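You operate a simulated robot arm through the tools that you are given. There is no shell and no other tool. Be economical: measure what you need, move in short steps, check, and stop when the job is done.

You are at the controls of a simulated robot arm. One attempt, no reset.

TASK
Save the 500 g check reading, then lock the open balance.
Fine: set the weight on the bench and switch off before the lock pin goes into the lock bore.

It is judged by the outcome, as a careful person would: the job done as asked, and still so three seconds after it is handed in. It fails if anything else is knocked over, pushed out of place, dropped, spilled or broken.

THE ROBOT
A 7-joint arm with a two-finger parallel gripper, fixed in place. Base frame: the origin is at the foot of the arm, x ahead of it, y to its left, z up. Lengths are in mm, angles in degrees, forces in N, time in s.
With the tool pointing down near the work surface it reaches from about 240 to 680 mm from the base axis. Its first joint turns from -66.0 to 66.0 degrees. Payload 2.4 kg.
Tool frame: the origin (TCP) lies between the finger pads and is the grasp point; the fingertips stand 30 mm ahead of it; z points along the fingers, y is the line along which they close. The gripper opens to 94 mm. The fingers are 28 mm wide and 10 mm thick; the gripper's body (50 by 96 mm) begins 55 mm behind the TCP.
Orientation is told as [roll, pitch, yaw] about the base's x, y, z axes, in that order, counted from this pose: with the fingers straight down and closing along the base's y, the tool's x points along the base's -x, its y along +y and its z along -z.

THE INTERFACE
- The arm moves only by the tool drive_tool. Its arguments are lists of equal length, an entry for each row: "linear": the shift along the base's x, y, z in mm, a list of three; "rotation": the turn, a rotation vector about the base's x, y, z in degrees, a list of three; "fingers": the opening in per cent of the stroke, from 0 (shut) to 100 (fully open). In form: {"linear": [[x, y, z], ...], "rotation": [[wx, wy, wz], ...], "fingers": [fingers, ...]}. A call has 1 to 20 rows; each row shifts and turns the commanded pose from where the row before left it. A row lasts 0.2 s, in which the tool goes at most 50 mm and 8.6 degrees; a call with a longer step from one row to the next is refused whole, and so is a gripper value outside its range. Where a pose cannot be reached the arm comes as near as it can. A force on the tool above 40 N (or 10 N above the force at the start of the call, whichever is more), or a blocked arm, ends the call early, and 0.2 s more pass. Each finger travels about 153 mm/s and halts on what it meets, pressing with about 25 N; the grip force reading is that of the motor and also rises with nothing between the fingers. The clock runs only during rows and for 0.2 s after the last one: add rows that do not move to give the fingers time. The reply holds the time, the measured pose of the TCP, the force on the tool along the base axes, the opening and the grip force, in the units named above and with some noise.
- Cameras (640 x 400 px; columns grow to the right, rows downward): "scene" is fixed at [52.5, 487.2, 1448.4]; the picture's right is [-0.59, -0.81, 0.00], its down [-0.43, 0.32, -0.84] and it looks along [0.68, -0.50, -0.53] (base axes); focal length 322 px, centre (320, 200). "wrist" rides on the gripper at [-37, 0, -58] in the tool frame; the picture's right is [0.00, -1.00, 0.00], its down [0.97, 0.00, -0.24] and it looks along [0.24, 0.00, 0.97] (tool axes); focal length 218 px, centre (320, 200). There is no depth. A picture from a camera that has moved, and an enlarged one, comes with that camera's place and axes in the base frame and with its lens.
- grab_frame(camera): a new picture of that camera. The clock stands still meanwhile.
- enlarge(camera, box): a new picture of the part [left, top, right, bottom] of that camera's present view, enlarged. The clock stands still meanwhile.
- close_job(): hands the job in; it is judged then, once.

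Work in short steps. Places have to be worked out from the pictures, the camera data and where the tool is seen: move nearer, look again, correct. Check each grasp and each placing, and mend what went wrong. You have 120 turns and 84 pictures in all, those below and enlarged ones among them. Open the gripper and draw the arm clear of the work before you hand the job in, unless the task says otherwise; then end with one line.

The tools are called after "Emit:" as name(argument=value, ...) on one line, values as JSON. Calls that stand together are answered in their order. drive_tool: Moves the arm, as the interface text tells. Its arguments: {"type":"object","properties":{"linear":{"type":"array","items":{"type":"array","items":{"type":"number"}}},"rotation":{"type":"array","items":{"type":"array","items":{"type":"number"}}},"fingers":{"type":"array","items":{"type":"number"}}},"required":["linear","rotation","fingers"]} The other tools are called the same way: grab_frame (camera) takes a picture; enlarge (camera, box) takes an enlarged picture of a part of a camera's view; close_job () hands the job in.

At the start:

```text
t: 0.0
tool_pos: [324.1, 85.2, 1203.1]
ee_rot: [0.0, 0.0, 0.0]
force: [1.0, -0.2, 0.3]
gripper_width: 94.1
grasp_force: 0.1
```

scene: 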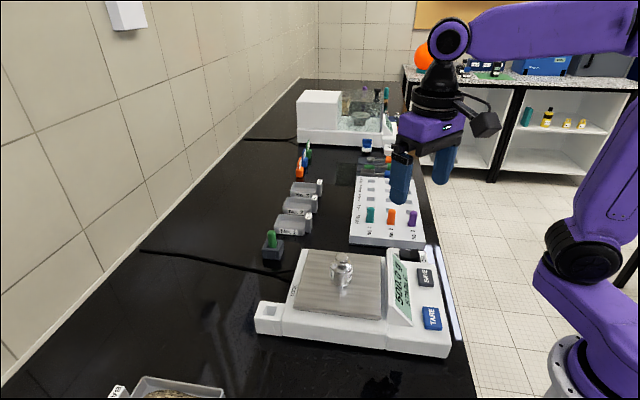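
wrist: 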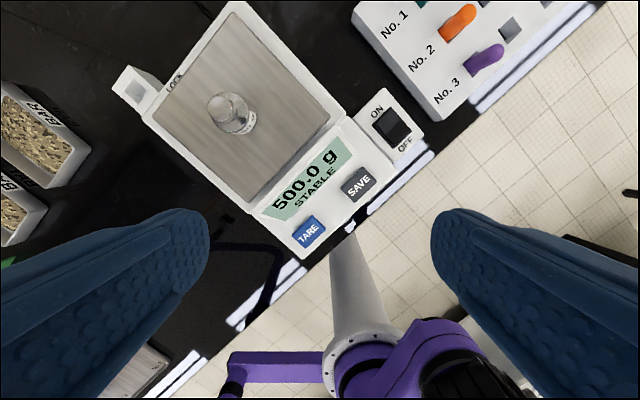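

I'll start by looking closely at the balance and the pins around it.

Emit:
enlarge(camera="scene", box=[240, 220, 480, 370])

Emit:
enlarge(camera="scene", box=[250, 80, 442, 260])

Emit:
enlarge(camera="wrist", box=[100, 0, 440, 260])

```text
2.67 times, centred on (360, 295) of scene
camera zoom: at [52.5, 487.2, 1448.4], right [-0.59, -0.81, 0.0], down [-0.43, 0.32, -0.84], along [0.68, -0.5, -0.53], focal length 860 px, centre (213, -53)
```

zoom: 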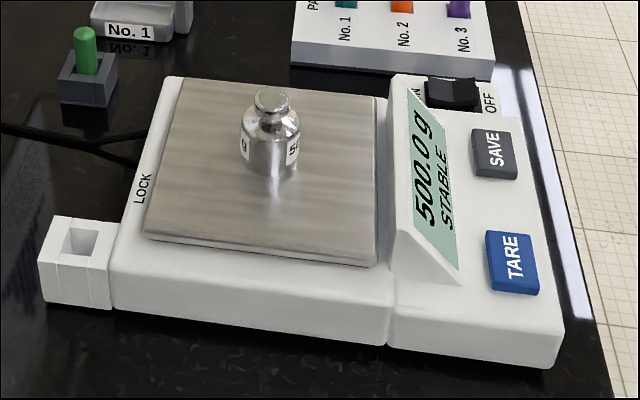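

```text
2.22 times, centred on (346, 170) of scene
camera zoom: at [52.5, 487.2, 1448.4], right [-0.59, -0.81, 0.0], down [-0.43, 0.32, -0.84], along [0.68, -0.5, -0.53], focal length 716 px, centre (262, 267)
```

zoom: 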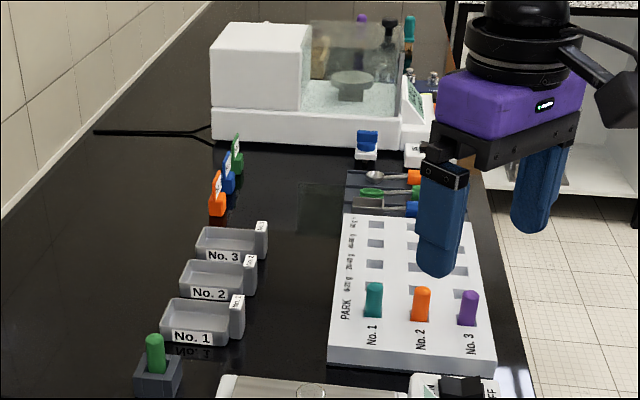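

```text
1.54 times, centred on (270, 130) of wrist
camera zoom: at [360.6, 86.6, 1260.9], right [0.0, -1.0, 0.0], down [-0.97, 0.0, 0.24], along [-0.24, 0.0, -0.97], focal length 336 px, centre (397, 308)
```

zoom: 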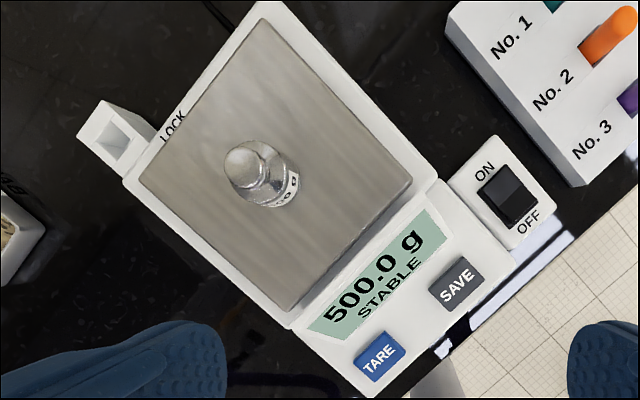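

The open balance shows 500.0 g STABLE. SAVE is near (308, 32, 963), the ON/OFF rocker near (386, -12, 946), and the lock bore is on the rear tab. The green pin in the dark block beside the balance is the likely lock pin. I'll turn to the balance's yaw, shut the fingers and stop high above SAVE to look again.

Emit:
drive_tool(linear=[[-3, -10, -20], [-3, -11, -20], [-3, -11, -20], [-3, -11, -20], [-4, -10, -20], [0, 0, 0]], rotation=[[0, 0, 8.5], [0, 0, 8.5], [0, 0, 8.5], [0, 0, 8.5], [0, 0, 8.5], [0, 0, 0]], fingers=[0, 0, 0, 0, 0, 0])

Emit:
grab_frame(camera="wrist")

Emit:
grab_frame(camera="scene")

```text
t: 1.4
tool_pos: [308.8, 33.2, 1102.9]
ee_rot: [0.0, 0.0, 42.5]
force: [0.7, 0.1, 0.1]
gripper_width: 0.1
grasp_force: 25.1
```

```text
78 pictures are left
camera wrist: at [335.6, 58.5, 1159.9], right [0.68, -0.74, 0.0], down [-0.71, -0.66, 0.24], along [-0.18, -0.16, -0.97], focal length 218 px, centre (320, 200)
```

wrist: 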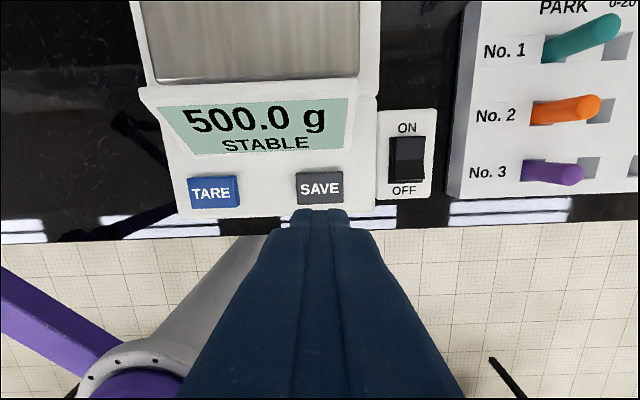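

```text
77 pictures are left
```

scene: 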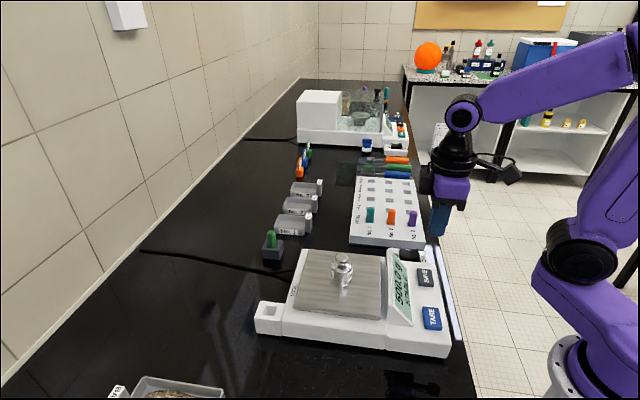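

The SAVE estimate (308, 34) agrees with the first one and the tool is straight above it. I'll descend to just above the button.

Emit:
drive_tool(linear=[[0, 0, -30], [0, 0, -30], [0, 0, -25], [0, 0, -10], [0, 0, 0]], rotation=[[0, 0, 0], [0, 0, 0], [0, 0, 0], [0, 0, 0], [0, 0, 0]], fingers=[0, 0, 0, 0, 0])

Emit:
grab_frame(camera="wrist")

Emit:
enlarge(camera="scene", box=[340, 220, 480, 370])

```text
t: 2.6
tool_pos: [308.0, 32.9, 1008.3]
ee_rot: [0.1, 0.0, 42.5]
force: [0.4, -0.2, 0.7]
gripper_width: 0.0
grasp_force: 24.5
```

```text
76 pictures are left
camera wrist: at [335.0, 58.1, 1066.5], right [0.68, -0.74, 0.0], down [-0.72, -0.66, 0.24], along [-0.18, -0.16, -0.97], focal length 218 px, centre (320, 200)
```

wrist: 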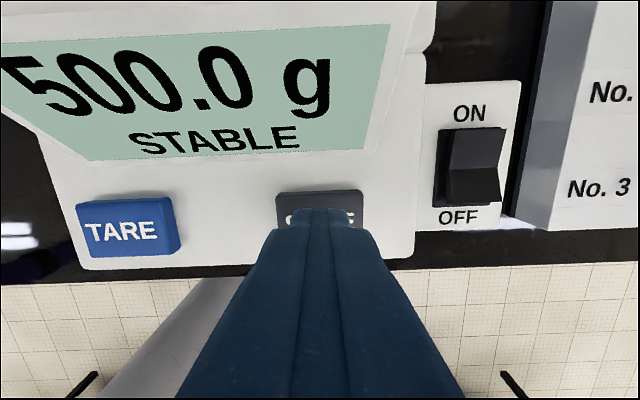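

```text
2.67 times, centred on (410, 295) of scene
camera zoom: at [52.5, 487.2, 1448.4], right [-0.59, -0.81, 0.0], down [-0.43, 0.32, -0.84], along [0.68, -0.5, -0.53], focal length 860 px, centre (80, -53)
```

zoom: 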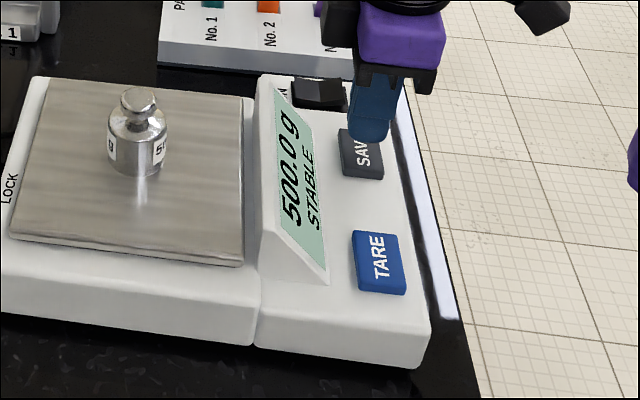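

The fingertips line up over SAVE. I'll press down in small steps and watch the force.

Emit:
drive_tool(linear=[[1, 1, -5], [0, 0, -4], [0, 0, -3], [0, 0, -2], [0, 0, -2], [0, 0, -2]], rotation=[[0, 0, 0], [0, 0, 0], [0, 0, 0], [0, 0, 0], [0, 0, 0], [0, 0, 0]], fingers=[0, 0, 0, 0, 0, 0])

Emit:
grab_frame(camera="wrist")

```text
t: 4.0
tool_pos: [308.3, 33.7, 989.3]
ee_rot: [0.0, 0.0, 42.5]
force: [-0.6, -0.1, 0.6]
gripper_width: 0.1
grasp_force: 24.6
```

```text
74 pictures are left
camera wrist: at [335.5, 59.6, 1048.0], right [0.68, -0.74, 0.0], down [-0.72, -0.66, 0.24], along [-0.18, -0.16, -0.97], focal length 218 px, centre (320, 200)
```

wrist: 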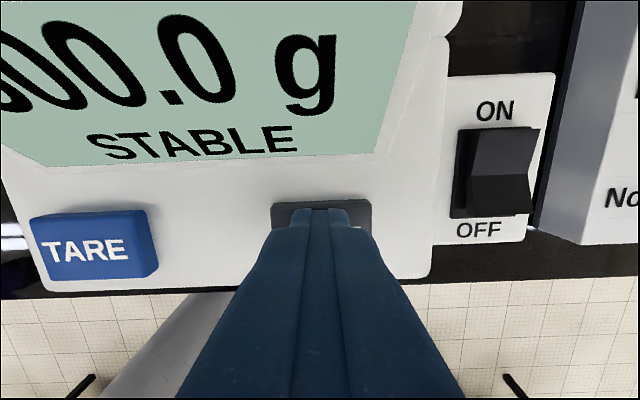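

No contact yet, with the tips at about z = 959. I'll keep going down in 1.5–2 mm steps.

Emit:
drive_tool(linear=[[0, 0, -2], [0, 0, -2], [0, 0, -2], [0, 0, -1.5], [0, 0, -1.5], [0, 0, -1.5]], rotation=[[0, 0, 0], [0, 0, 0], [0, 0, 0], [0, 0, 0], [0, 0, 0], [0, 0, 0]], fingers=[0, 0, 0, 0, 0, 0])

Emit:
grab_frame(camera="wrist")

```text
t: 5.3
tool_pos: [307.8, 33.2, 981.7]
ee_rot: [0.0, 0.0, 42.5]
force: [-5.4, -2.1, 22.9]
gripper_width: 0.0
grasp_force: 25.5
stopped in row 6: the force on the tool passed its limit (the readings are from after the stop); the commanded pose is now the measured one
```

```text
73 pictures are left
camera wrist: at [335.5, 59.7, 1040.2], right [0.68, -0.74, 0.0], down [-0.72, -0.66, 0.24], along [-0.18, -0.16, -0.97], focal length 218 px, centre (320, 200)
```

wrist: 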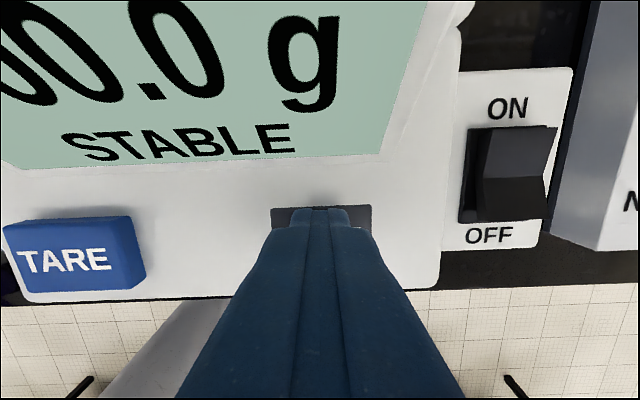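

Contact at over 40 N with the button pushed down. I'll lift and read the display.

Emit:
drive_tool(linear=[[0, 0, 5], [0, 0, 20], [0, 0, 30], [0, 0, 30], [0, 0, 20], [0, 0, 0]], rotation=[[0, 0, 0], [0, 0, 0], [0, 0, 0], [0, 0, 0], [0, 0, 0], [0, 0, 0]], fingers=[0, 0, 0, 0, 0, 0])

Emit:
grab_frame(camera="wrist")

```text
t: 6.7
tool_pos: [309.0, 33.3, 1086.5]
ee_rot: [0.1, 0.1, 42.5]
force: [-1.1, 0.9, 0.5]
gripper_width: 0.0
grasp_force: 24.8
```

```text
72 pictures are left
camera wrist: at [336.0, 58.5, 1144.6], right [0.68, -0.74, 0.0], down [-0.72, -0.66, 0.24], along [-0.18, -0.16, -0.97], focal length 218 px, centre (320, 200)
```

wrist: 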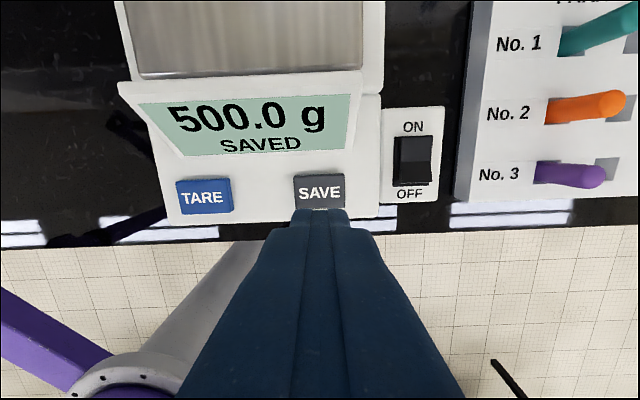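

The display reads "500.0 g SAVED". Next I'll move above the weight with open fingers and look at it.

Emit:
drive_tool(linear=[[0, 0, 40], [10, 20, 40], [20, 35, 10], [20, 35, 0], [20, 30, 0], [10, 15, 0], [0, 0, 0]], rotation=[[0, 0, 0], [0, 0, 0], [0, 0, 0], [0, 0, 0], [0, 0, 0], [0, 0, 0], [0, 0, 0]], fingers=[100, 100, 100, 100, 100, 100, 100])

Emit:
grab_frame(camera="wrist")

```text
t: 8.3
tool_pos: [387.8, 167.2, 1176.6]
ee_rot: [0.0, 0.0, 42.5]
force: [-0.1, -0.5, 0.7]
gripper_width: 94.0
grasp_force: 0.0
```

```text
71 pictures are left
camera wrist: at [414.8, 193.3, 1233.8], right [0.68, -0.74, 0.0], down [-0.72, -0.66, 0.24], along [-0.18, -0.16, -0.97], focal length 218 px, centre (320, 200)
```

wrist: 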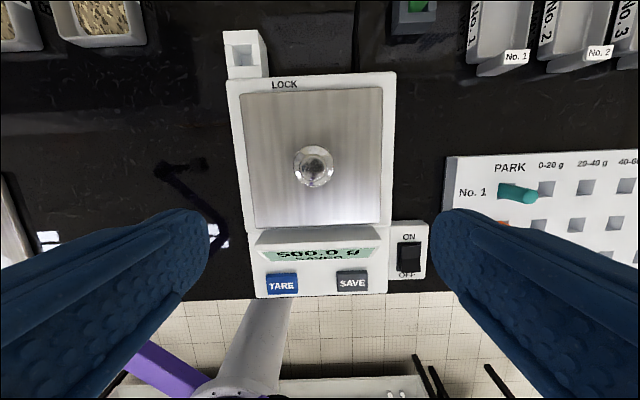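

The weight stands near (397, 185), with its body around z = 968–1003 and its top near 1033. I'll go down over it with open fingers and check the centring.

Emit:
drive_tool(linear=[[5, 9, -20], [4, 9, -30], [0, 0, -30], [0, 0, -26], [0, 0, 0]], rotation=[[0, 0, 0], [0, 0, 0], [0, 0, 0], [0, 0, 0], [0, 0, 0]], fingers=[100, 100, 100, 100, 100])

Emit:
grab_frame(camera="wrist")

Emit:
enlarge(camera="scene", box=[240, 200, 440, 340])

```text
t: 9.5
tool_pos: [396.7, 187.0, 1070.4]
ee_rot: [0.1, 0.0, 42.5]
force: [0.6, 0.9, -0.3]
gripper_width: 94.0
grasp_force: 0.0
```

```text
70 pictures are left
camera wrist: at [423.2, 212.7, 1129.2], right [0.68, -0.74, 0.0], down [-0.72, -0.66, 0.24], along [-0.18, -0.16, -0.97], focal length 218 px, centre (320, 200)
```

wrist: 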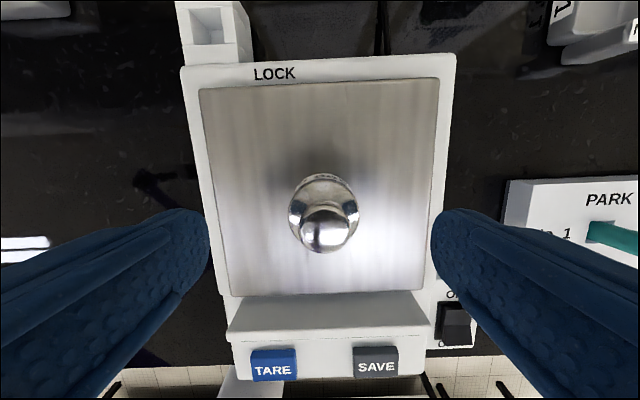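

```text
2.86 times, centred on (340, 270) of scene
camera zoom: at [52.5, 487.2, 1448.4], right [-0.59, -0.81, 0.0], down [-0.43, 0.32, -0.84], along [0.68, -0.5, -0.53], focal length 921 px, centre (263, 0)
```

zoom: 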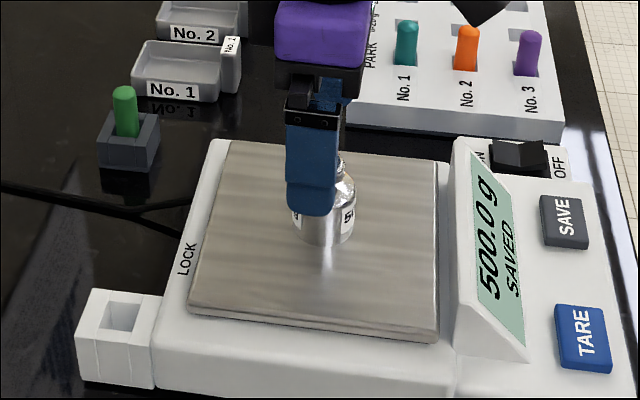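

The weight is at (394, 183). I'll shift by (-3, -4), go down to z ≈ 1003 and close.

Emit:
drive_tool(linear=[[-3, -4, -20], [0, 0, -25], [0, 0, -15], [0, 0, -6], [0, 0, 0]], rotation=[[0, 0, 0], [0, 0, 0], [0, 0, 0], [0, 0, 0], [0, 0, 0]], fingers=[100, 100, 100, 100, 100])

Emit:
enlarge(camera="scene", box=[240, 200, 440, 340])

```text
t: 10.7
tool_pos: [395.1, 182.2, 1004.3]
ee_rot: [0.0, 0.0, 42.5]
force: [-0.1, 0.3, 0.0]
gripper_width: 94.1
grasp_force: 0.0
```

```text
2.86 times, centred on (340, 270) of scene
camera zoom: at [52.5, 487.2, 1448.4], right [-0.59, -0.81, 0.0], down [-0.43, 0.32, -0.84], along [0.68, -0.5, -0.53], focal length 921 px, centre (263, 0)
```

zoom: 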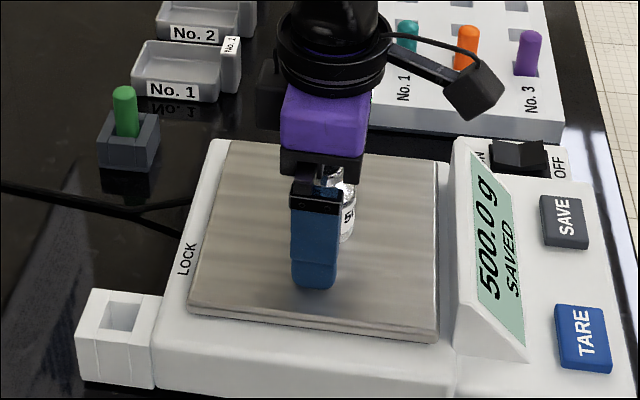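

The fingers straddle the weight and clear the plate. I'll close on it.

Emit:
drive_tool(linear=[[0, 0, 0], [0, 0, 0], [0, 0, 0], [0, 0, 0]], rotation=[[0, 0, 0], [0, 0, 0], [0, 0, 0], [0, 0, 0]], fingers=[75, 55, 20, 20])

Emit:
grab_frame(camera="wrist")

```text
t: 11.7
tool_pos: [395.2, 183.4, 1005.0]
ee_rot: [0.1, 0.0, 42.5]
force: [1.0, 0.6, -0.6]
gripper_width: 41.7
grasp_force: 25.3
```

```text
67 pictures are left
camera wrist: at [422.0, 208.7, 1063.1], right [0.68, -0.74, 0.0], down [-0.72, -0.66, 0.24], along [-0.18, -0.16, -0.97], focal length 218 px, centre (320, 200)
```

wrist: 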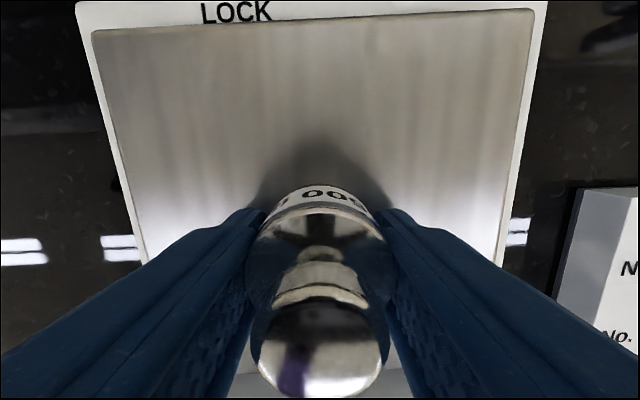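

The weight is held, 41.7 mm wide at 25 N. I'll lift straight up and check it comes along.

Emit:
drive_tool(linear=[[0, 0, 5], [0, 0, 15], [0, 0, 25], [0, 0, 25], [0, 0, 20], [0, 0, 0]], rotation=[[0, 0, 0], [0, 0, 0], [0, 0, 0], [0, 0, 0], [0, 0, 0], [0, 0, 0]], fingers=[20, 20, 20, 20, 20, 20])

Emit:
grab_frame(camera="scene")

```text
t: 13.1
tool_pos: [396.0, 185.3, 1095.3]
ee_rot: [0.1, 0.0, 42.6]
force: [-0.7, 0.1, -4.5]
gripper_width: 41.7
grasp_force: 24.7
```

```text
66 pictures are left
```

scene: 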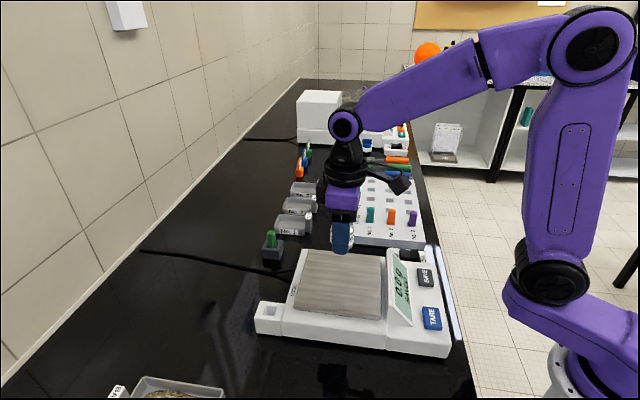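

The force reads about -4.5 N and the balance shows 0.0, so the weight is held. I'll carry it to the clear bench on the balance's left, around (285, 345).

Emit:
drive_tool(linear=[[-8, 12, 0], [-17, 24, 0], [-20, 29, 0], [-20, 29, 0], [-20, 29, 0], [-17, 24, 0], [-9, 13, 0], [0, 0, 0], [0, 0, 0]], rotation=[[0, 0, 0], [0, 0, 0], [0, 0, 0], [0, 0, 0], [0, 0, 0], [0, 0, 0], [0, 0, 0], [0, 0, 0], [0, 0, 0]], fingers=[20, 20, 20, 20, 20, 20, 20, 20, 20])

Emit:
grab_frame(camera="wrist")

Emit:
grab_frame(camera="scene")

```text
t: 15.1
tool_pos: [284.2, 341.5, 1095.5]
ee_rot: [0.0, 0.0, 42.6]
force: [-0.3, 0.5, -4.1]
gripper_width: 41.8
grasp_force: 24.8
```

```text
65 pictures are left
camera wrist: at [311.4, 367.6, 1154.0], right [0.68, -0.74, 0.0], down [-0.72, -0.66, 0.24], along [-0.18, -0.16, -0.97], focal length 218 px, centre (320, 200)
```

wrist: 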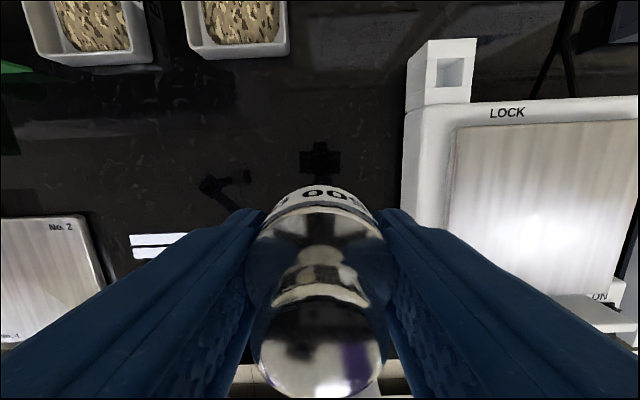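

```text
64 pictures are left
```

scene: 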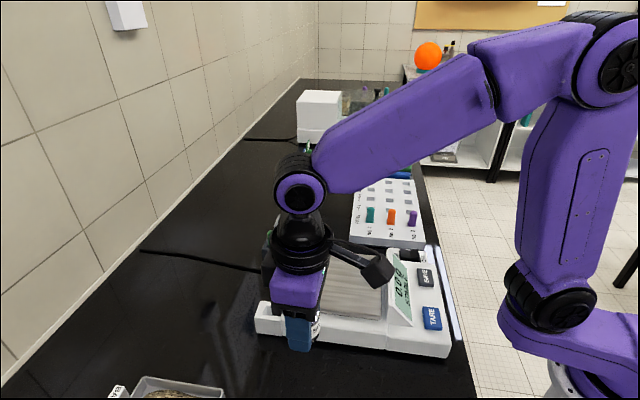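

The spot below is clear bench: about 90 mm from the balance and well inside the edge. I'll lower to about z = 958, then creep to contact.

Emit:
drive_tool(linear=[[0, 0, -25], [0, 0, -35], [0, 0, -35], [0, 0, -25], [0, 0, -15], [0, 0, 0]], rotation=[[0, 0, 0], [0, 0, 0], [0, 0, 0], [0, 0, 0], [0, 0, 0], [0, 0, 0]], fingers=[20, 20, 20, 20, 20, 20])

Emit:
grab_frame(camera="wrist")

Emit:
enlarge(camera="scene", box=[200, 250, 400, 400])

```text
t: 16.5
tool_pos: [284.2, 342.7, 959.4]
ee_rot: [0.0, 0.1, 42.5]
force: [0.4, 0.6, -5.0]
gripper_width: 41.6
grasp_force: 25.7
```

```text
63 pictures are left
camera wrist: at [311.4, 369.0, 1018.4], right [0.68, -0.74, 0.0], down [-0.72, -0.66, 0.24], along [-0.18, -0.16, -0.97], focal length 218 px, centre (320, 200)
```

wrist: 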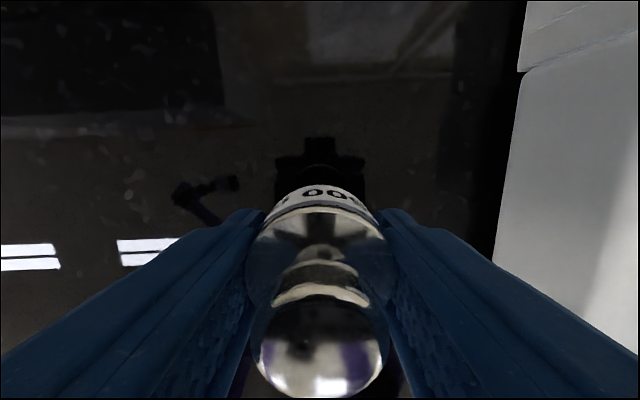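

```text
2.67 times, centred on (300, 325) of scene
camera zoom: at [52.6, 487.2, 1448.4], right [-0.59, -0.81, 0.0], down [-0.43, 0.32, -0.84], along [0.68, -0.5, -0.53], focal length 860 px, centre (373, -133)
```

zoom: 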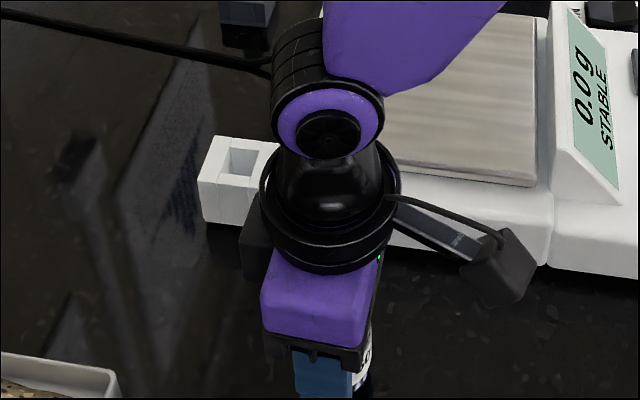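

Still hanging free at -5 N. I'll creep down to contact.

Emit:
drive_tool(linear=[[0, 0, -2], [0, 0, -2], [0, 0, -2], [0, 0, -2], [0, 0, 0]], rotation=[[0, 0, 0], [0, 0, 0], [0, 0, 0], [0, 0, 0], [0, 0, 0]], fingers=[20, 20, 20, 20, 20])

```text
t: 17.7
tool_pos: [284.0, 343.0, 951.3]
ee_rot: [0.1, 0.0, 42.6]
force: [0.0, 0.5, -5.2]
gripper_width: 41.4
grasp_force: 25.5
```

Still no contact at z = 951. I'll keep creeping.

Emit:
drive_tool(linear=[[0, 0, -1.5], [0, 0, -1.5], [0, 0, -1.5], [0, 0, 0]], rotation=[[0, 0, 0], [0, 0, 0], [0, 0, 0], [0, 0, 0]], fingers=[20, 20, 20, 20])

```text
t: 18.7
tool_pos: [283.9, 342.3, 947.5]
ee_rot: [-0.1, -0.1, 42.5]
force: [-0.2, -0.2, -5.8]
gripper_width: 41.6
grasp_force: 25.3
```

Still hanging at z = 947.5. I'll continue in small steps.

Emit:
drive_tool(linear=[[0, 0, -1.5], [0, 0, -1.5], [0, 0, -1], [0, 0, 0]], rotation=[[0, 0, 0], [0, 0, 0], [0, 0, 0], [0, 0, 0]], fingers=[20, 20, 20, 20])

```text
t: 19.7
tool_pos: [283.4, 342.4, 944.3]
ee_rot: [0.0, 0.0, 42.6]
force: [-0.5, 0.2, -5.7]
gripper_width: 41.6
grasp_force: 25.3
```

Emit:
drive_tool(linear=[[0, 0, -1], [0, 0, -1], [0, 0, -1], [0, 0, 0]], rotation=[[0, 0, 0], [0, 0, 0], [0, 0, 0], [0, 0, 0]], fingers=[20, 20, 20, 20])

Emit:
grab_frame(camera="wrist")

```text
t: 20.7
tool_pos: [283.0, 343.0, 941.6]
ee_rot: [0.1, 0.1, 42.5]
force: [0.6, 0.1, -4.8]
gripper_width: 41.8
grasp_force: 24.7
```

```text
61 pictures are left
camera wrist: at [310.3, 368.4, 998.9], right [0.68, -0.74, 0.0], down [-0.72, -0.66, 0.24], along [-0.18, -0.16, -0.97], focal length 218 px, centre (320, 200)
```

wrist: 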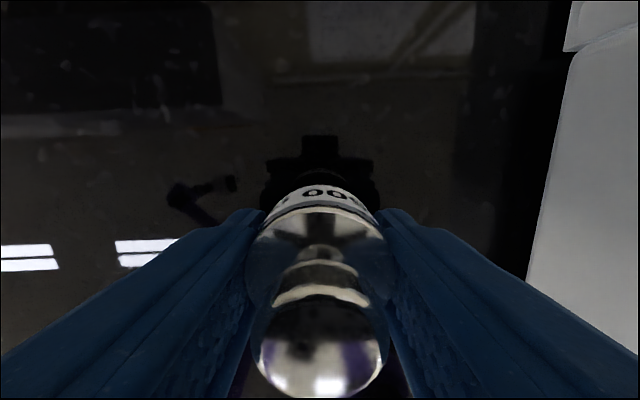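

No contact yet, with the tips near z = 912. I'll continue in 1 mm steps.

Emit:
drive_tool(linear=[[0, 0, -1], [0, 0, -1], [0, 0, 0]], rotation=[[0, 0, 0], [0, 0, 0], [0, 0, 0]], fingers=[20, 20, 20])

```text
t: 21.5
tool_pos: [284.5, 342.3, 938.6]
ee_rot: [-0.1, 0.1, 42.4]
force: [0.9, -0.2, -5.5]
gripper_width: 41.7
grasp_force: 25.0
```

Emit:
drive_tool(linear=[[0, 0, -1], [0, 0, -1], [0, 0, 0]], rotation=[[0, 0, 0], [0, 0, 0], [0, 0, 0]], fingers=[20, 20, 20])

```text
t: 22.3
tool_pos: [284.2, 342.0, 937.6]
ee_rot: [0.0, 0.1, 42.5]
force: [0.2, -0.5, -4.7]
gripper_width: 41.9
grasp_force: 25.2
```

Emit:
drive_tool(linear=[[0, 0, -1], [0, 0, -0.5], [0, 0, 0]], rotation=[[0, 0, 0], [0, 0, 0], [0, 0, 0]], fingers=[20, 20, 20])

```text
t: 23.1
tool_pos: [284.3, 343.2, 935.4]
ee_rot: [0.1, 0.0, 42.5]
force: [0.3, 0.0, -5.6]
gripper_width: 41.7
grasp_force: 25.2
```

Emit:
drive_tool(linear=[[0, 0, -0.7], [0, 0, -0.7], [0, 0, 0]], rotation=[[0, 0, 0], [0, 0, 0], [0, 0, 0]], fingers=[20, 20, 20])

Emit:
grab_frame(camera="scene")

```text
t: 23.9
tool_pos: [284.0, 343.3, 934.6]
ee_rot: [0.0, 0.0, 42.5]
force: [-0.6, 0.2, -4.6]
gripper_width: 41.6
grasp_force: 25.1
```

```text
60 pictures are left
```

scene: 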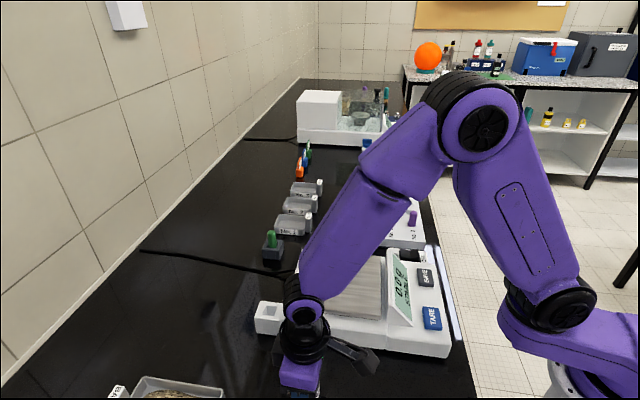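

Emit:
drive_tool(linear=[[0, 0, -0.7], [0, 0, -0.7], [0, 0, 0]], rotation=[[0, 0, 0], [0, 0, 0], [0, 0, 0]], fingers=[20, 20, 20])

```text
t: 24.7
tool_pos: [283.8, 341.8, 933.4]
ee_rot: [0.0, 0.1, 42.5]
force: [-0.8, -0.1, -4.8]
gripper_width: 41.8
grasp_force: 24.4
```

Emit:
drive_tool(linear=[[0, 0, -0.7], [0, 0, -0.7], [0, 0, 0]], rotation=[[0, 0, 0], [0, 0, 0], [0, 0, 0]], fingers=[20, 20, 20])

Emit:
grab_frame(camera="wrist")

```text
t: 25.5
tool_pos: [285.4, 344.6, 931.6]
ee_rot: [0.0, -0.1, 42.5]
force: [-0.5, -0.1, -5.4]
gripper_width: 41.7
grasp_force: 25.0
```

```text
59 pictures are left
camera wrist: at [311.5, 369.3, 989.0], right [0.68, -0.74, 0.0], down [-0.72, -0.66, 0.24], along [-0.18, -0.16, -0.97], focal length 218 px, centre (320, 200)
```

wrist: 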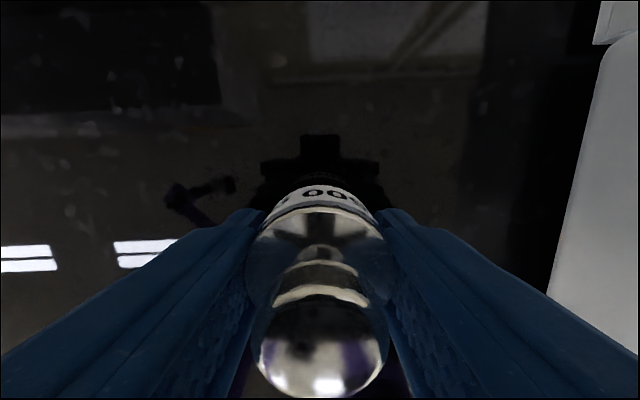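

Still hanging at about -5 N, so the bench is slightly lower than quoted. I'll keep creeping; the force limit protects the weight.

Emit:
drive_tool(linear=[[0, 0, -0.7], [0, 0, -0.7], [0, 0, -0.7], [0, 0, 0]], rotation=[[0, 0, 0], [0, 0, 0], [0, 0, 0], [0, 0, 0]], fingers=[20, 20, 20, 20])

```text
t: 26.5
tool_pos: [285.0, 343.1, 930.0]
ee_rot: [0.0, -0.1, 42.4]
force: [4.6, -7.5, 25.8]
gripper_width: 42.1
grasp_force: 25.0
```

Contact: +26 N at TCP z ≈ 930. I'll ease off slightly so it just rests, then read again.

Emit:
drive_tool(linear=[[0, 0, 0.5], [0, 0, 0.3], [0, 0, 0]], rotation=[[0, 0, 0], [0, 0, 0], [0, 0, 0]], fingers=[20, 20, 20])

```text
t: 27.3
tool_pos: [284.4, 343.2, 930.5]
ee_rot: [0.0, -0.2, 42.5]
force: [7.6, -0.7, 18.3]
gripper_width: 41.5
grasp_force: 25.7
```

Emit:
drive_tool(linear=[[0, 0, 0.4], [0, 0, 0.2], [0, 0, 0]], rotation=[[0, 0, 0], [0, 0, 0], [0, 0, 0]], fingers=[20, 20, 20])

```text
t: 28.1
tool_pos: [283.2, 343.3, 928.7]
ee_rot: [0.0, 0.0, 42.5]
force: [7.3, 2.6, 13.3]
gripper_width: 41.6
grasp_force: 25.6
```

Emit:
drive_tool(linear=[[0, 0, 0.4], [0, 0, 0], [0, 0, 0], [0, 0, 0], [0, 0, 0]], rotation=[[0, 0, 0], [0, 0, 0], [0, 0, 0], [0, 0, 0], [0, 0, 0]], fingers=[20, 20, 46, 50, 60])

Emit:
grab_frame(camera="wrist")

```text
t: 29.3
tool_pos: [283.6, 343.3, 930.1]
ee_rot: [0.0, 0.0, 42.5]
force: [-0.1, 1.2, 0.5]
gripper_width: 56.8
grasp_force: 0.0
```

```text
58 pictures are left
camera wrist: at [309.9, 368.2, 988.9], right [0.68, -0.74, 0.0], down [-0.72, -0.66, 0.24], along [-0.18, -0.16, -0.97], focal length 218 px, centre (320, 200)
```

wrist: 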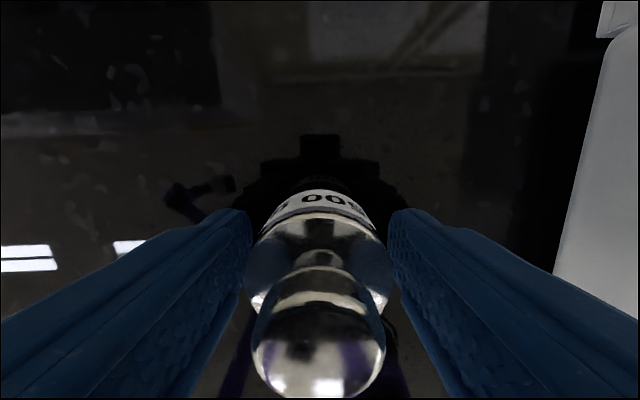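

The weight stands free on the bench. I'll rise straight up and verify.

Emit:
drive_tool(linear=[[0, 0, 10], [0, 0, 25], [0, 0, 40], [0, 0, 45], [0, 0, 45], [0, 0, 45], [0, 0, 0]], rotation=[[0, 0, 0], [0, 0, 0], [0, 0, 0], [0, 0, 0], [0, 0, 0], [0, 0, 0], [0, 0, 0]], fingers=[70, 70, 70, 70, 70, 70, 70])

Emit:
grab_frame(camera="wrist")

```text
t: 30.9
tool_pos: [281.6, 341.3, 1142.2]
ee_rot: [0.0, -0.1, 42.5]
force: [-0.1, -0.4, -0.2]
gripper_width: 65.7
grasp_force: 0.1
```

```text
57 pictures are left
camera wrist: at [308.9, 367.1, 1199.6], right [0.68, -0.74, 0.0], down [-0.72, -0.66, 0.24], along [-0.18, -0.16, -0.97], focal length 218 px, centre (320, 200)
```

wrist: 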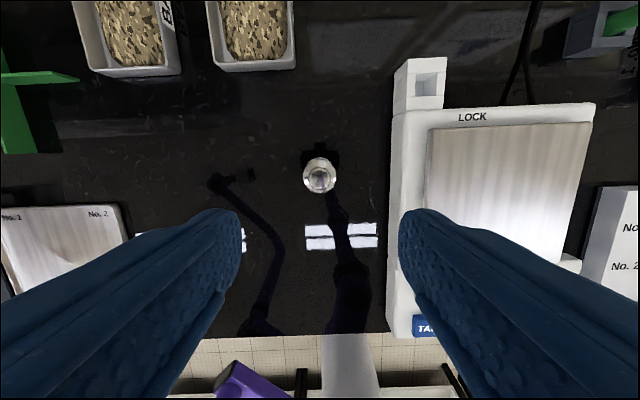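

The weight stands upright and clear of everything. Next is the rocker: I'll move above it with shut fingers for a close look at its OFF end.

Emit:
drive_tool(linear=[[9.5, -36, 0], [9.5, -36, 0], [9.5, -36, 0], [9.5, -36, 0], [9.5, -36, 0], [9.5, -36, 0], [9.5, -36, 0], [9.5, -36, 0], [9.5, -36, 0], [9.5, -34, 0], [0, 0, -30], [0, 0, -20], [0, 0, 0]], rotation=[[0, 0, 0], [0, 0, 0], [0, 0, 0], [0, 0, 0], [0, 0, 0], [0, 0, 0], [0, 0, 0], [0, 0, 0], [0, 0, 0], [0, 0, 0], [0, 0, 0], [0, 0, 0], [0, 0, 0]], fingers=[40, 0, 0, 0, 0, 0, 0, 0, 0, 0, 0, 0, 0])

Emit:
grab_frame(camera="wrist")

Emit:
enlarge(camera="scene", box=[340, 220, 480, 370])

```text
t: 33.7
tool_pos: [375.8, -17.2, 1091.6]
ee_rot: [-0.1, 0.0, 42.4]
force: [0.7, 0.8, -0.5]
gripper_width: 0.0
grasp_force: 25.1
```

```text
56 pictures are left
camera wrist: at [403.1, 8.2, 1148.8], right [0.68, -0.74, 0.0], down [-0.72, -0.66, 0.24], along [-0.18, -0.16, -0.97], focal length 218 px, centre (320, 200)
```

wrist: 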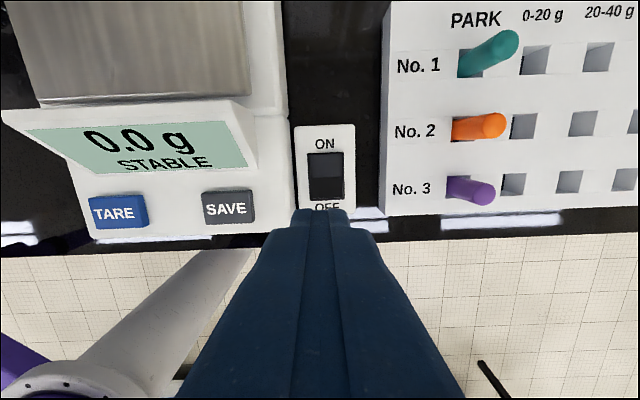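

```text
2.67 times, centred on (410, 295) of scene
camera zoom: at [52.5, 487.2, 1448.4], right [-0.59, -0.81, 0.0], down [-0.43, 0.32, -0.84], along [0.68, -0.5, -0.53], focal length 860 px, centre (80, -53)
```

zoom: 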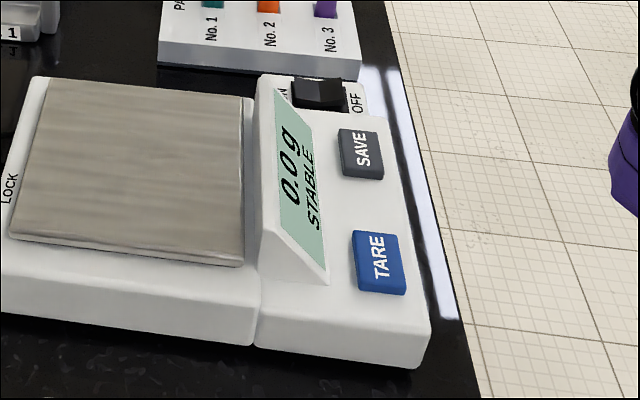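

The rocker's centre is near (386, -13) and its raised OFF end near (375, -23), at z ≈ 938. I'll shift there and come down close.

Emit:
drive_tool(linear=[[-0.8, -5.5, -30], [0, 0, -35], [0, 0, -30], [0, 0, -10], [0, 0, 0]], rotation=[[0, 0, 0], [0, 0, 0], [0, 0, 0], [0, 0, 0], [0, 0, 0]], fingers=[0, 0, 0, 0, 0])

Emit:
grab_frame(camera="wrist")

Emit:
enlarge(camera="scene", box=[340, 220, 480, 370])

```text
t: 34.9
tool_pos: [374.9, -18.8, 985.3]
ee_rot: [0.0, 0.1, 42.5]
force: [0.6, -0.2, -0.1]
gripper_width: 0.0
grasp_force: 25.2
```

```text
54 pictures are left
camera wrist: at [402.1, 6.8, 1042.9], right [0.68, -0.74, 0.0], down [-0.72, -0.66, 0.24], along [-0.18, -0.16, -0.97], focal length 218 px, centre (320, 200)
```

wrist: 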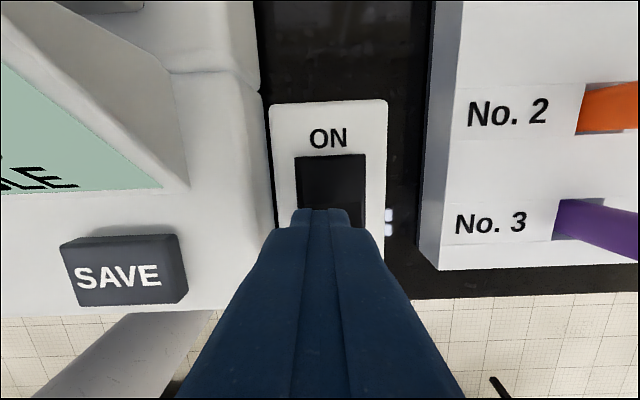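

```text
2.67 times, centred on (410, 295) of scene
camera zoom: at [52.5, 487.2, 1448.4], right [-0.59, -0.81, 0.0], down [-0.43, 0.32, -0.84], along [0.68, -0.5, -0.53], focal length 860 px, centre (80, -53)
```

zoom: 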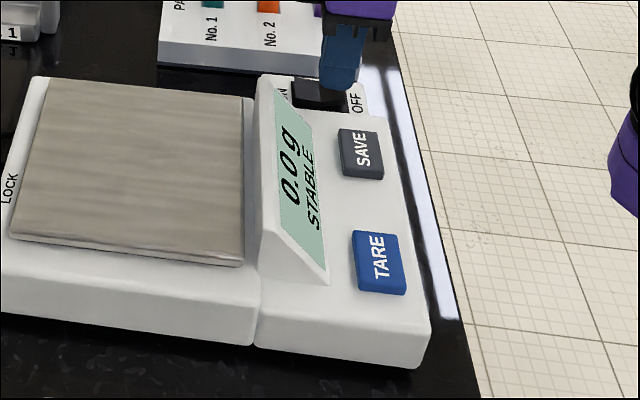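

The tip is about 5 mm left of the rocker's midline. I'll shift right by (+2.8, -4), then press the OFF end in small steps.

Emit:
drive_tool(linear=[[2.8, -4, -3], [0, 0, -4], [0, 0, -4], [0, 0, -3], [0, 0, -2], [0, 0, -2], [0, 0, -2]], rotation=[[0, 0, 0], [0, 0, 0], [0, 0, 0], [0, 0, 0], [0, 0, 0], [0, 0, 0], [0, 0, 0]], fingers=[0, 0, 0, 0, 0, 0, 0])

Emit:
grab_frame(camera="wrist")

```text
t: 36.1
tool_pos: [380.6, -24.3, 972.2]
ee_rot: [-0.2, -0.1, 42.5]
force: [-5.5, -0.2, 9.5]
gripper_width: 0.0
grasp_force: 25.3
stopped in row 5: the force on the tool passed its limit (the readings are from after the stop); the commanded pose is now the measured one
```

```text
52 pictures are left
camera wrist: at [407.9, 1.8, 1029.4], right [0.68, -0.74, 0.0], down [-0.72, -0.66, 0.24], along [-0.17, -0.16, -0.97], focal length 218 px, centre (320, 200)
```

wrist: 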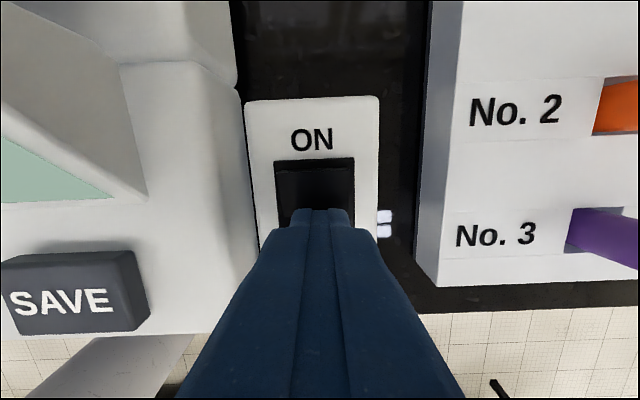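

It touched at TCP z ≈ 972. I'll lift and check the rocker and display.

Emit:
drive_tool(linear=[[0, 0, 5], [0, 0, 35], [0, 0, 40], [0, 0, 30], [0, 0, 0]], rotation=[[0, 0, 0], [0, 0, 0], [0, 0, 0], [0, 0, 0], [0, 0, 0]], fingers=[0, 0, 0, 0, 0])

Emit:
grab_frame(camera="wrist")

Emit:
enlarge(camera="scene", box=[340, 220, 480, 370])

```text
t: 37.3
tool_pos: [384.8, -25.1, 1082.6]
ee_rot: [-0.1, -0.2, 42.6]
force: [0.6, -0.4, -0.1]
gripper_width: 0.0
grasp_force: 24.4
```

```text
51 pictures are left
camera wrist: at [411.4, 0.0, 1140.0], right [0.68, -0.74, 0.0], down [-0.72, -0.66, 0.24], along [-0.17, -0.16, -0.97], focal length 218 px, centre (320, 200)
```

wrist: 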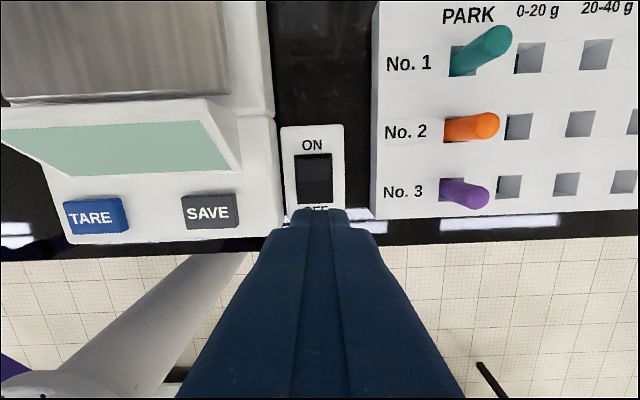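

```text
2.67 times, centred on (410, 295) of scene
camera zoom: at [52.5, 487.2, 1448.4], right [-0.59, -0.81, 0.0], down [-0.43, 0.32, -0.84], along [0.68, -0.5, -0.53], focal length 860 px, centre (80, -53)
```

zoom: 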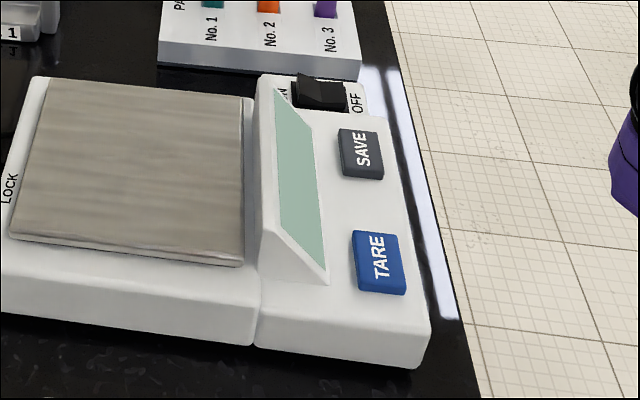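

The display is blank, so the balance is off. Next I'll move high above the green pin near (590, 218) to see its shape and holder.

Emit:
drive_tool(linear=[[0, 0, 45], [0, 0, 43], [18, 26, 0], [18, 26, 0], [18, 26, 0], [18, 26, 0], [18, 26, 0], [18, 26, 0], [18, 26, 0], [18, 23, 0], [0, 0, 0]], rotation=[[0, 0, 0], [0, 0, 0], [0, 0, 0], [0, 0, 0], [0, 0, 0], [0, 0, 0], [0, 0, 0], [0, 0, 0], [0, 0, 0], [0, 0, 0], [0, 0, 0]], fingers=[0, 0, 0, 100, 100, 100, 100, 100, 100, 100, 100])

Emit:
grab_frame(camera="wrist")

```text
t: 39.7
tool_pos: [525.7, 181.5, 1167.5]
ee_rot: [0.0, -0.1, 42.5]
force: [-0.4, -0.3, -0.1]
gripper_width: 94.2
grasp_force: 0.1
```

```text
49 pictures are left
camera wrist: at [553.1, 207.4, 1225.6], right [0.68, -0.74, 0.0], down [-0.72, -0.66, 0.24], along [-0.17, -0.16, -0.97], focal length 218 px, centre (320, 200)
```

wrist: 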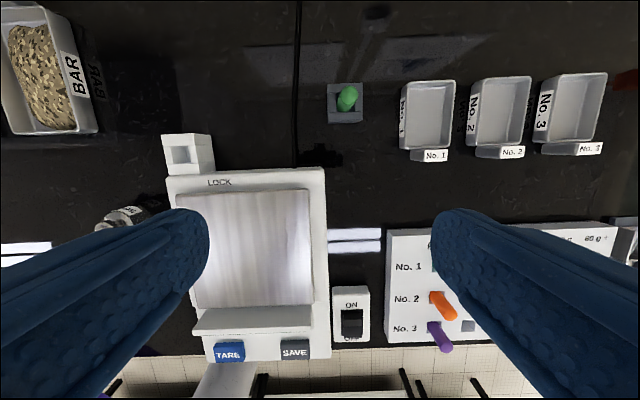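

The green pin is near (612, 220) with its top at z ≈ 978, about 650 mm out and within reach. I'll enlarge to see the pin and bore shapes.

Emit:
enlarge(camera="wrist", box=[310, 70, 390, 130])

Emit:
enlarge(camera="scene", box=[245, 220, 305, 340])

Emit:
enlarge(camera="wrist", box=[140, 120, 240, 200])

```text
6.67 times, centred on (350, 100) of wrist
camera zoom: at [553.1, 207.4, 1225.6], right [0.68, -0.74, 0.0], down [-0.72, -0.66, 0.24], along [-0.17, -0.16, -0.97], focal length 1455 px, centre (120, 867)
```

zoom: 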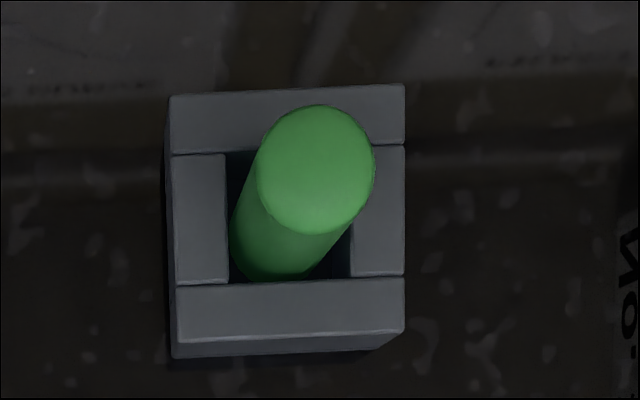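

```text
3.33 times, centred on (275, 280) of scene
camera zoom: at [52.5, 487.2, 1448.4], right [-0.59, -0.81, 0.0], down [-0.43, 0.32, -0.84], along [0.68, -0.5, -0.53], focal length 1075 px, centre (470, -67)
```

zoom: 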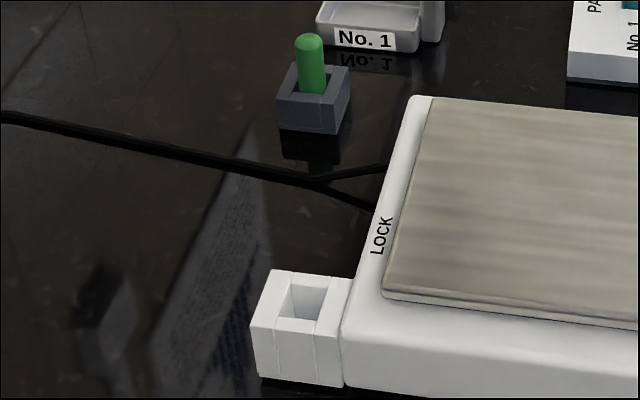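

```text
5.00 times, centred on (190, 160) of wrist
camera zoom: at [553.1, 207.4, 1225.6], right [0.68, -0.74, 0.0], down [-0.72, -0.66, 0.24], along [-0.17, -0.16, -0.97], focal length 1091 px, centre (970, 400)
```

zoom: 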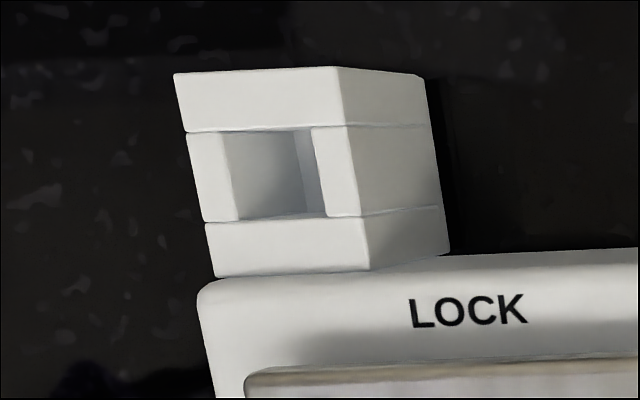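

It's a round 20 mm pin standing about 40 mm out of its block, and the bore is a roughly 25 mm square hole. I'll go above the pin with a moderate opening and check alignment.

Emit:
drive_tool(linear=[[20, 10, -20], [22, 10, -25], [22, 10, -25], [21, 9.5, -25], [0, 0, -10], [0, 0, 0]], rotation=[[0, 0, 0], [0, 0, 0], [0, 0, 0], [0, 0, 0], [0, 0, 0], [0, 0, 0]], fingers=[60, 60, 60, 60, 60, 60])

Emit:
grab_frame(camera="wrist")

Emit:
enlarge(camera="scene", box=[210, 160, 330, 260])

```text
t: 41.1
tool_pos: [609.8, 221.0, 1065.7]
ee_rot: [-0.1, -0.2, 42.5]
force: [-0.6, -0.9, 0.6]
gripper_width: 56.5
grasp_force: 0.1
```

```text
45 pictures are left
camera wrist: at [636.1, 247.7, 1123.5], right [0.68, -0.74, 0.0], down [-0.72, -0.66, 0.24], along [-0.17, -0.16, -0.97], focal length 218 px, centre (320, 200)
```

wrist: 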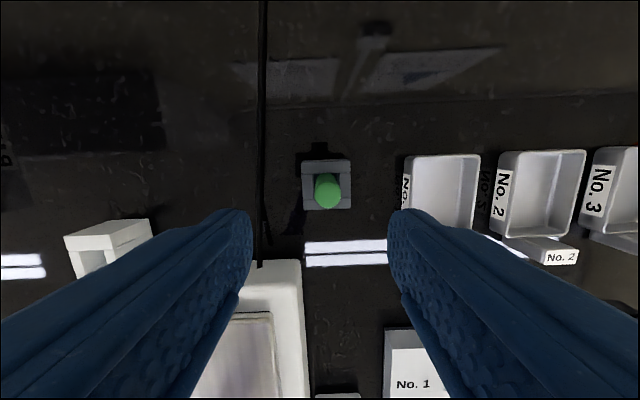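

```text
4.00 times, centred on (270, 210) of scene
camera zoom: at [52.5, 487.2, 1448.4], right [-0.59, -0.81, 0.0], down [-0.43, 0.32, -0.84], along [0.68, -0.5, -0.53], focal length 1290 px, centre (520, 160)
```

zoom: 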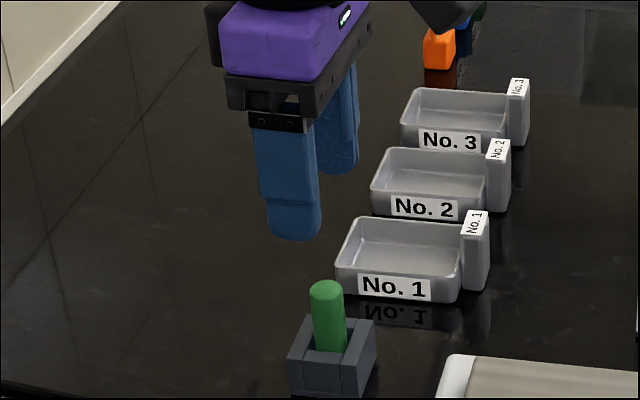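

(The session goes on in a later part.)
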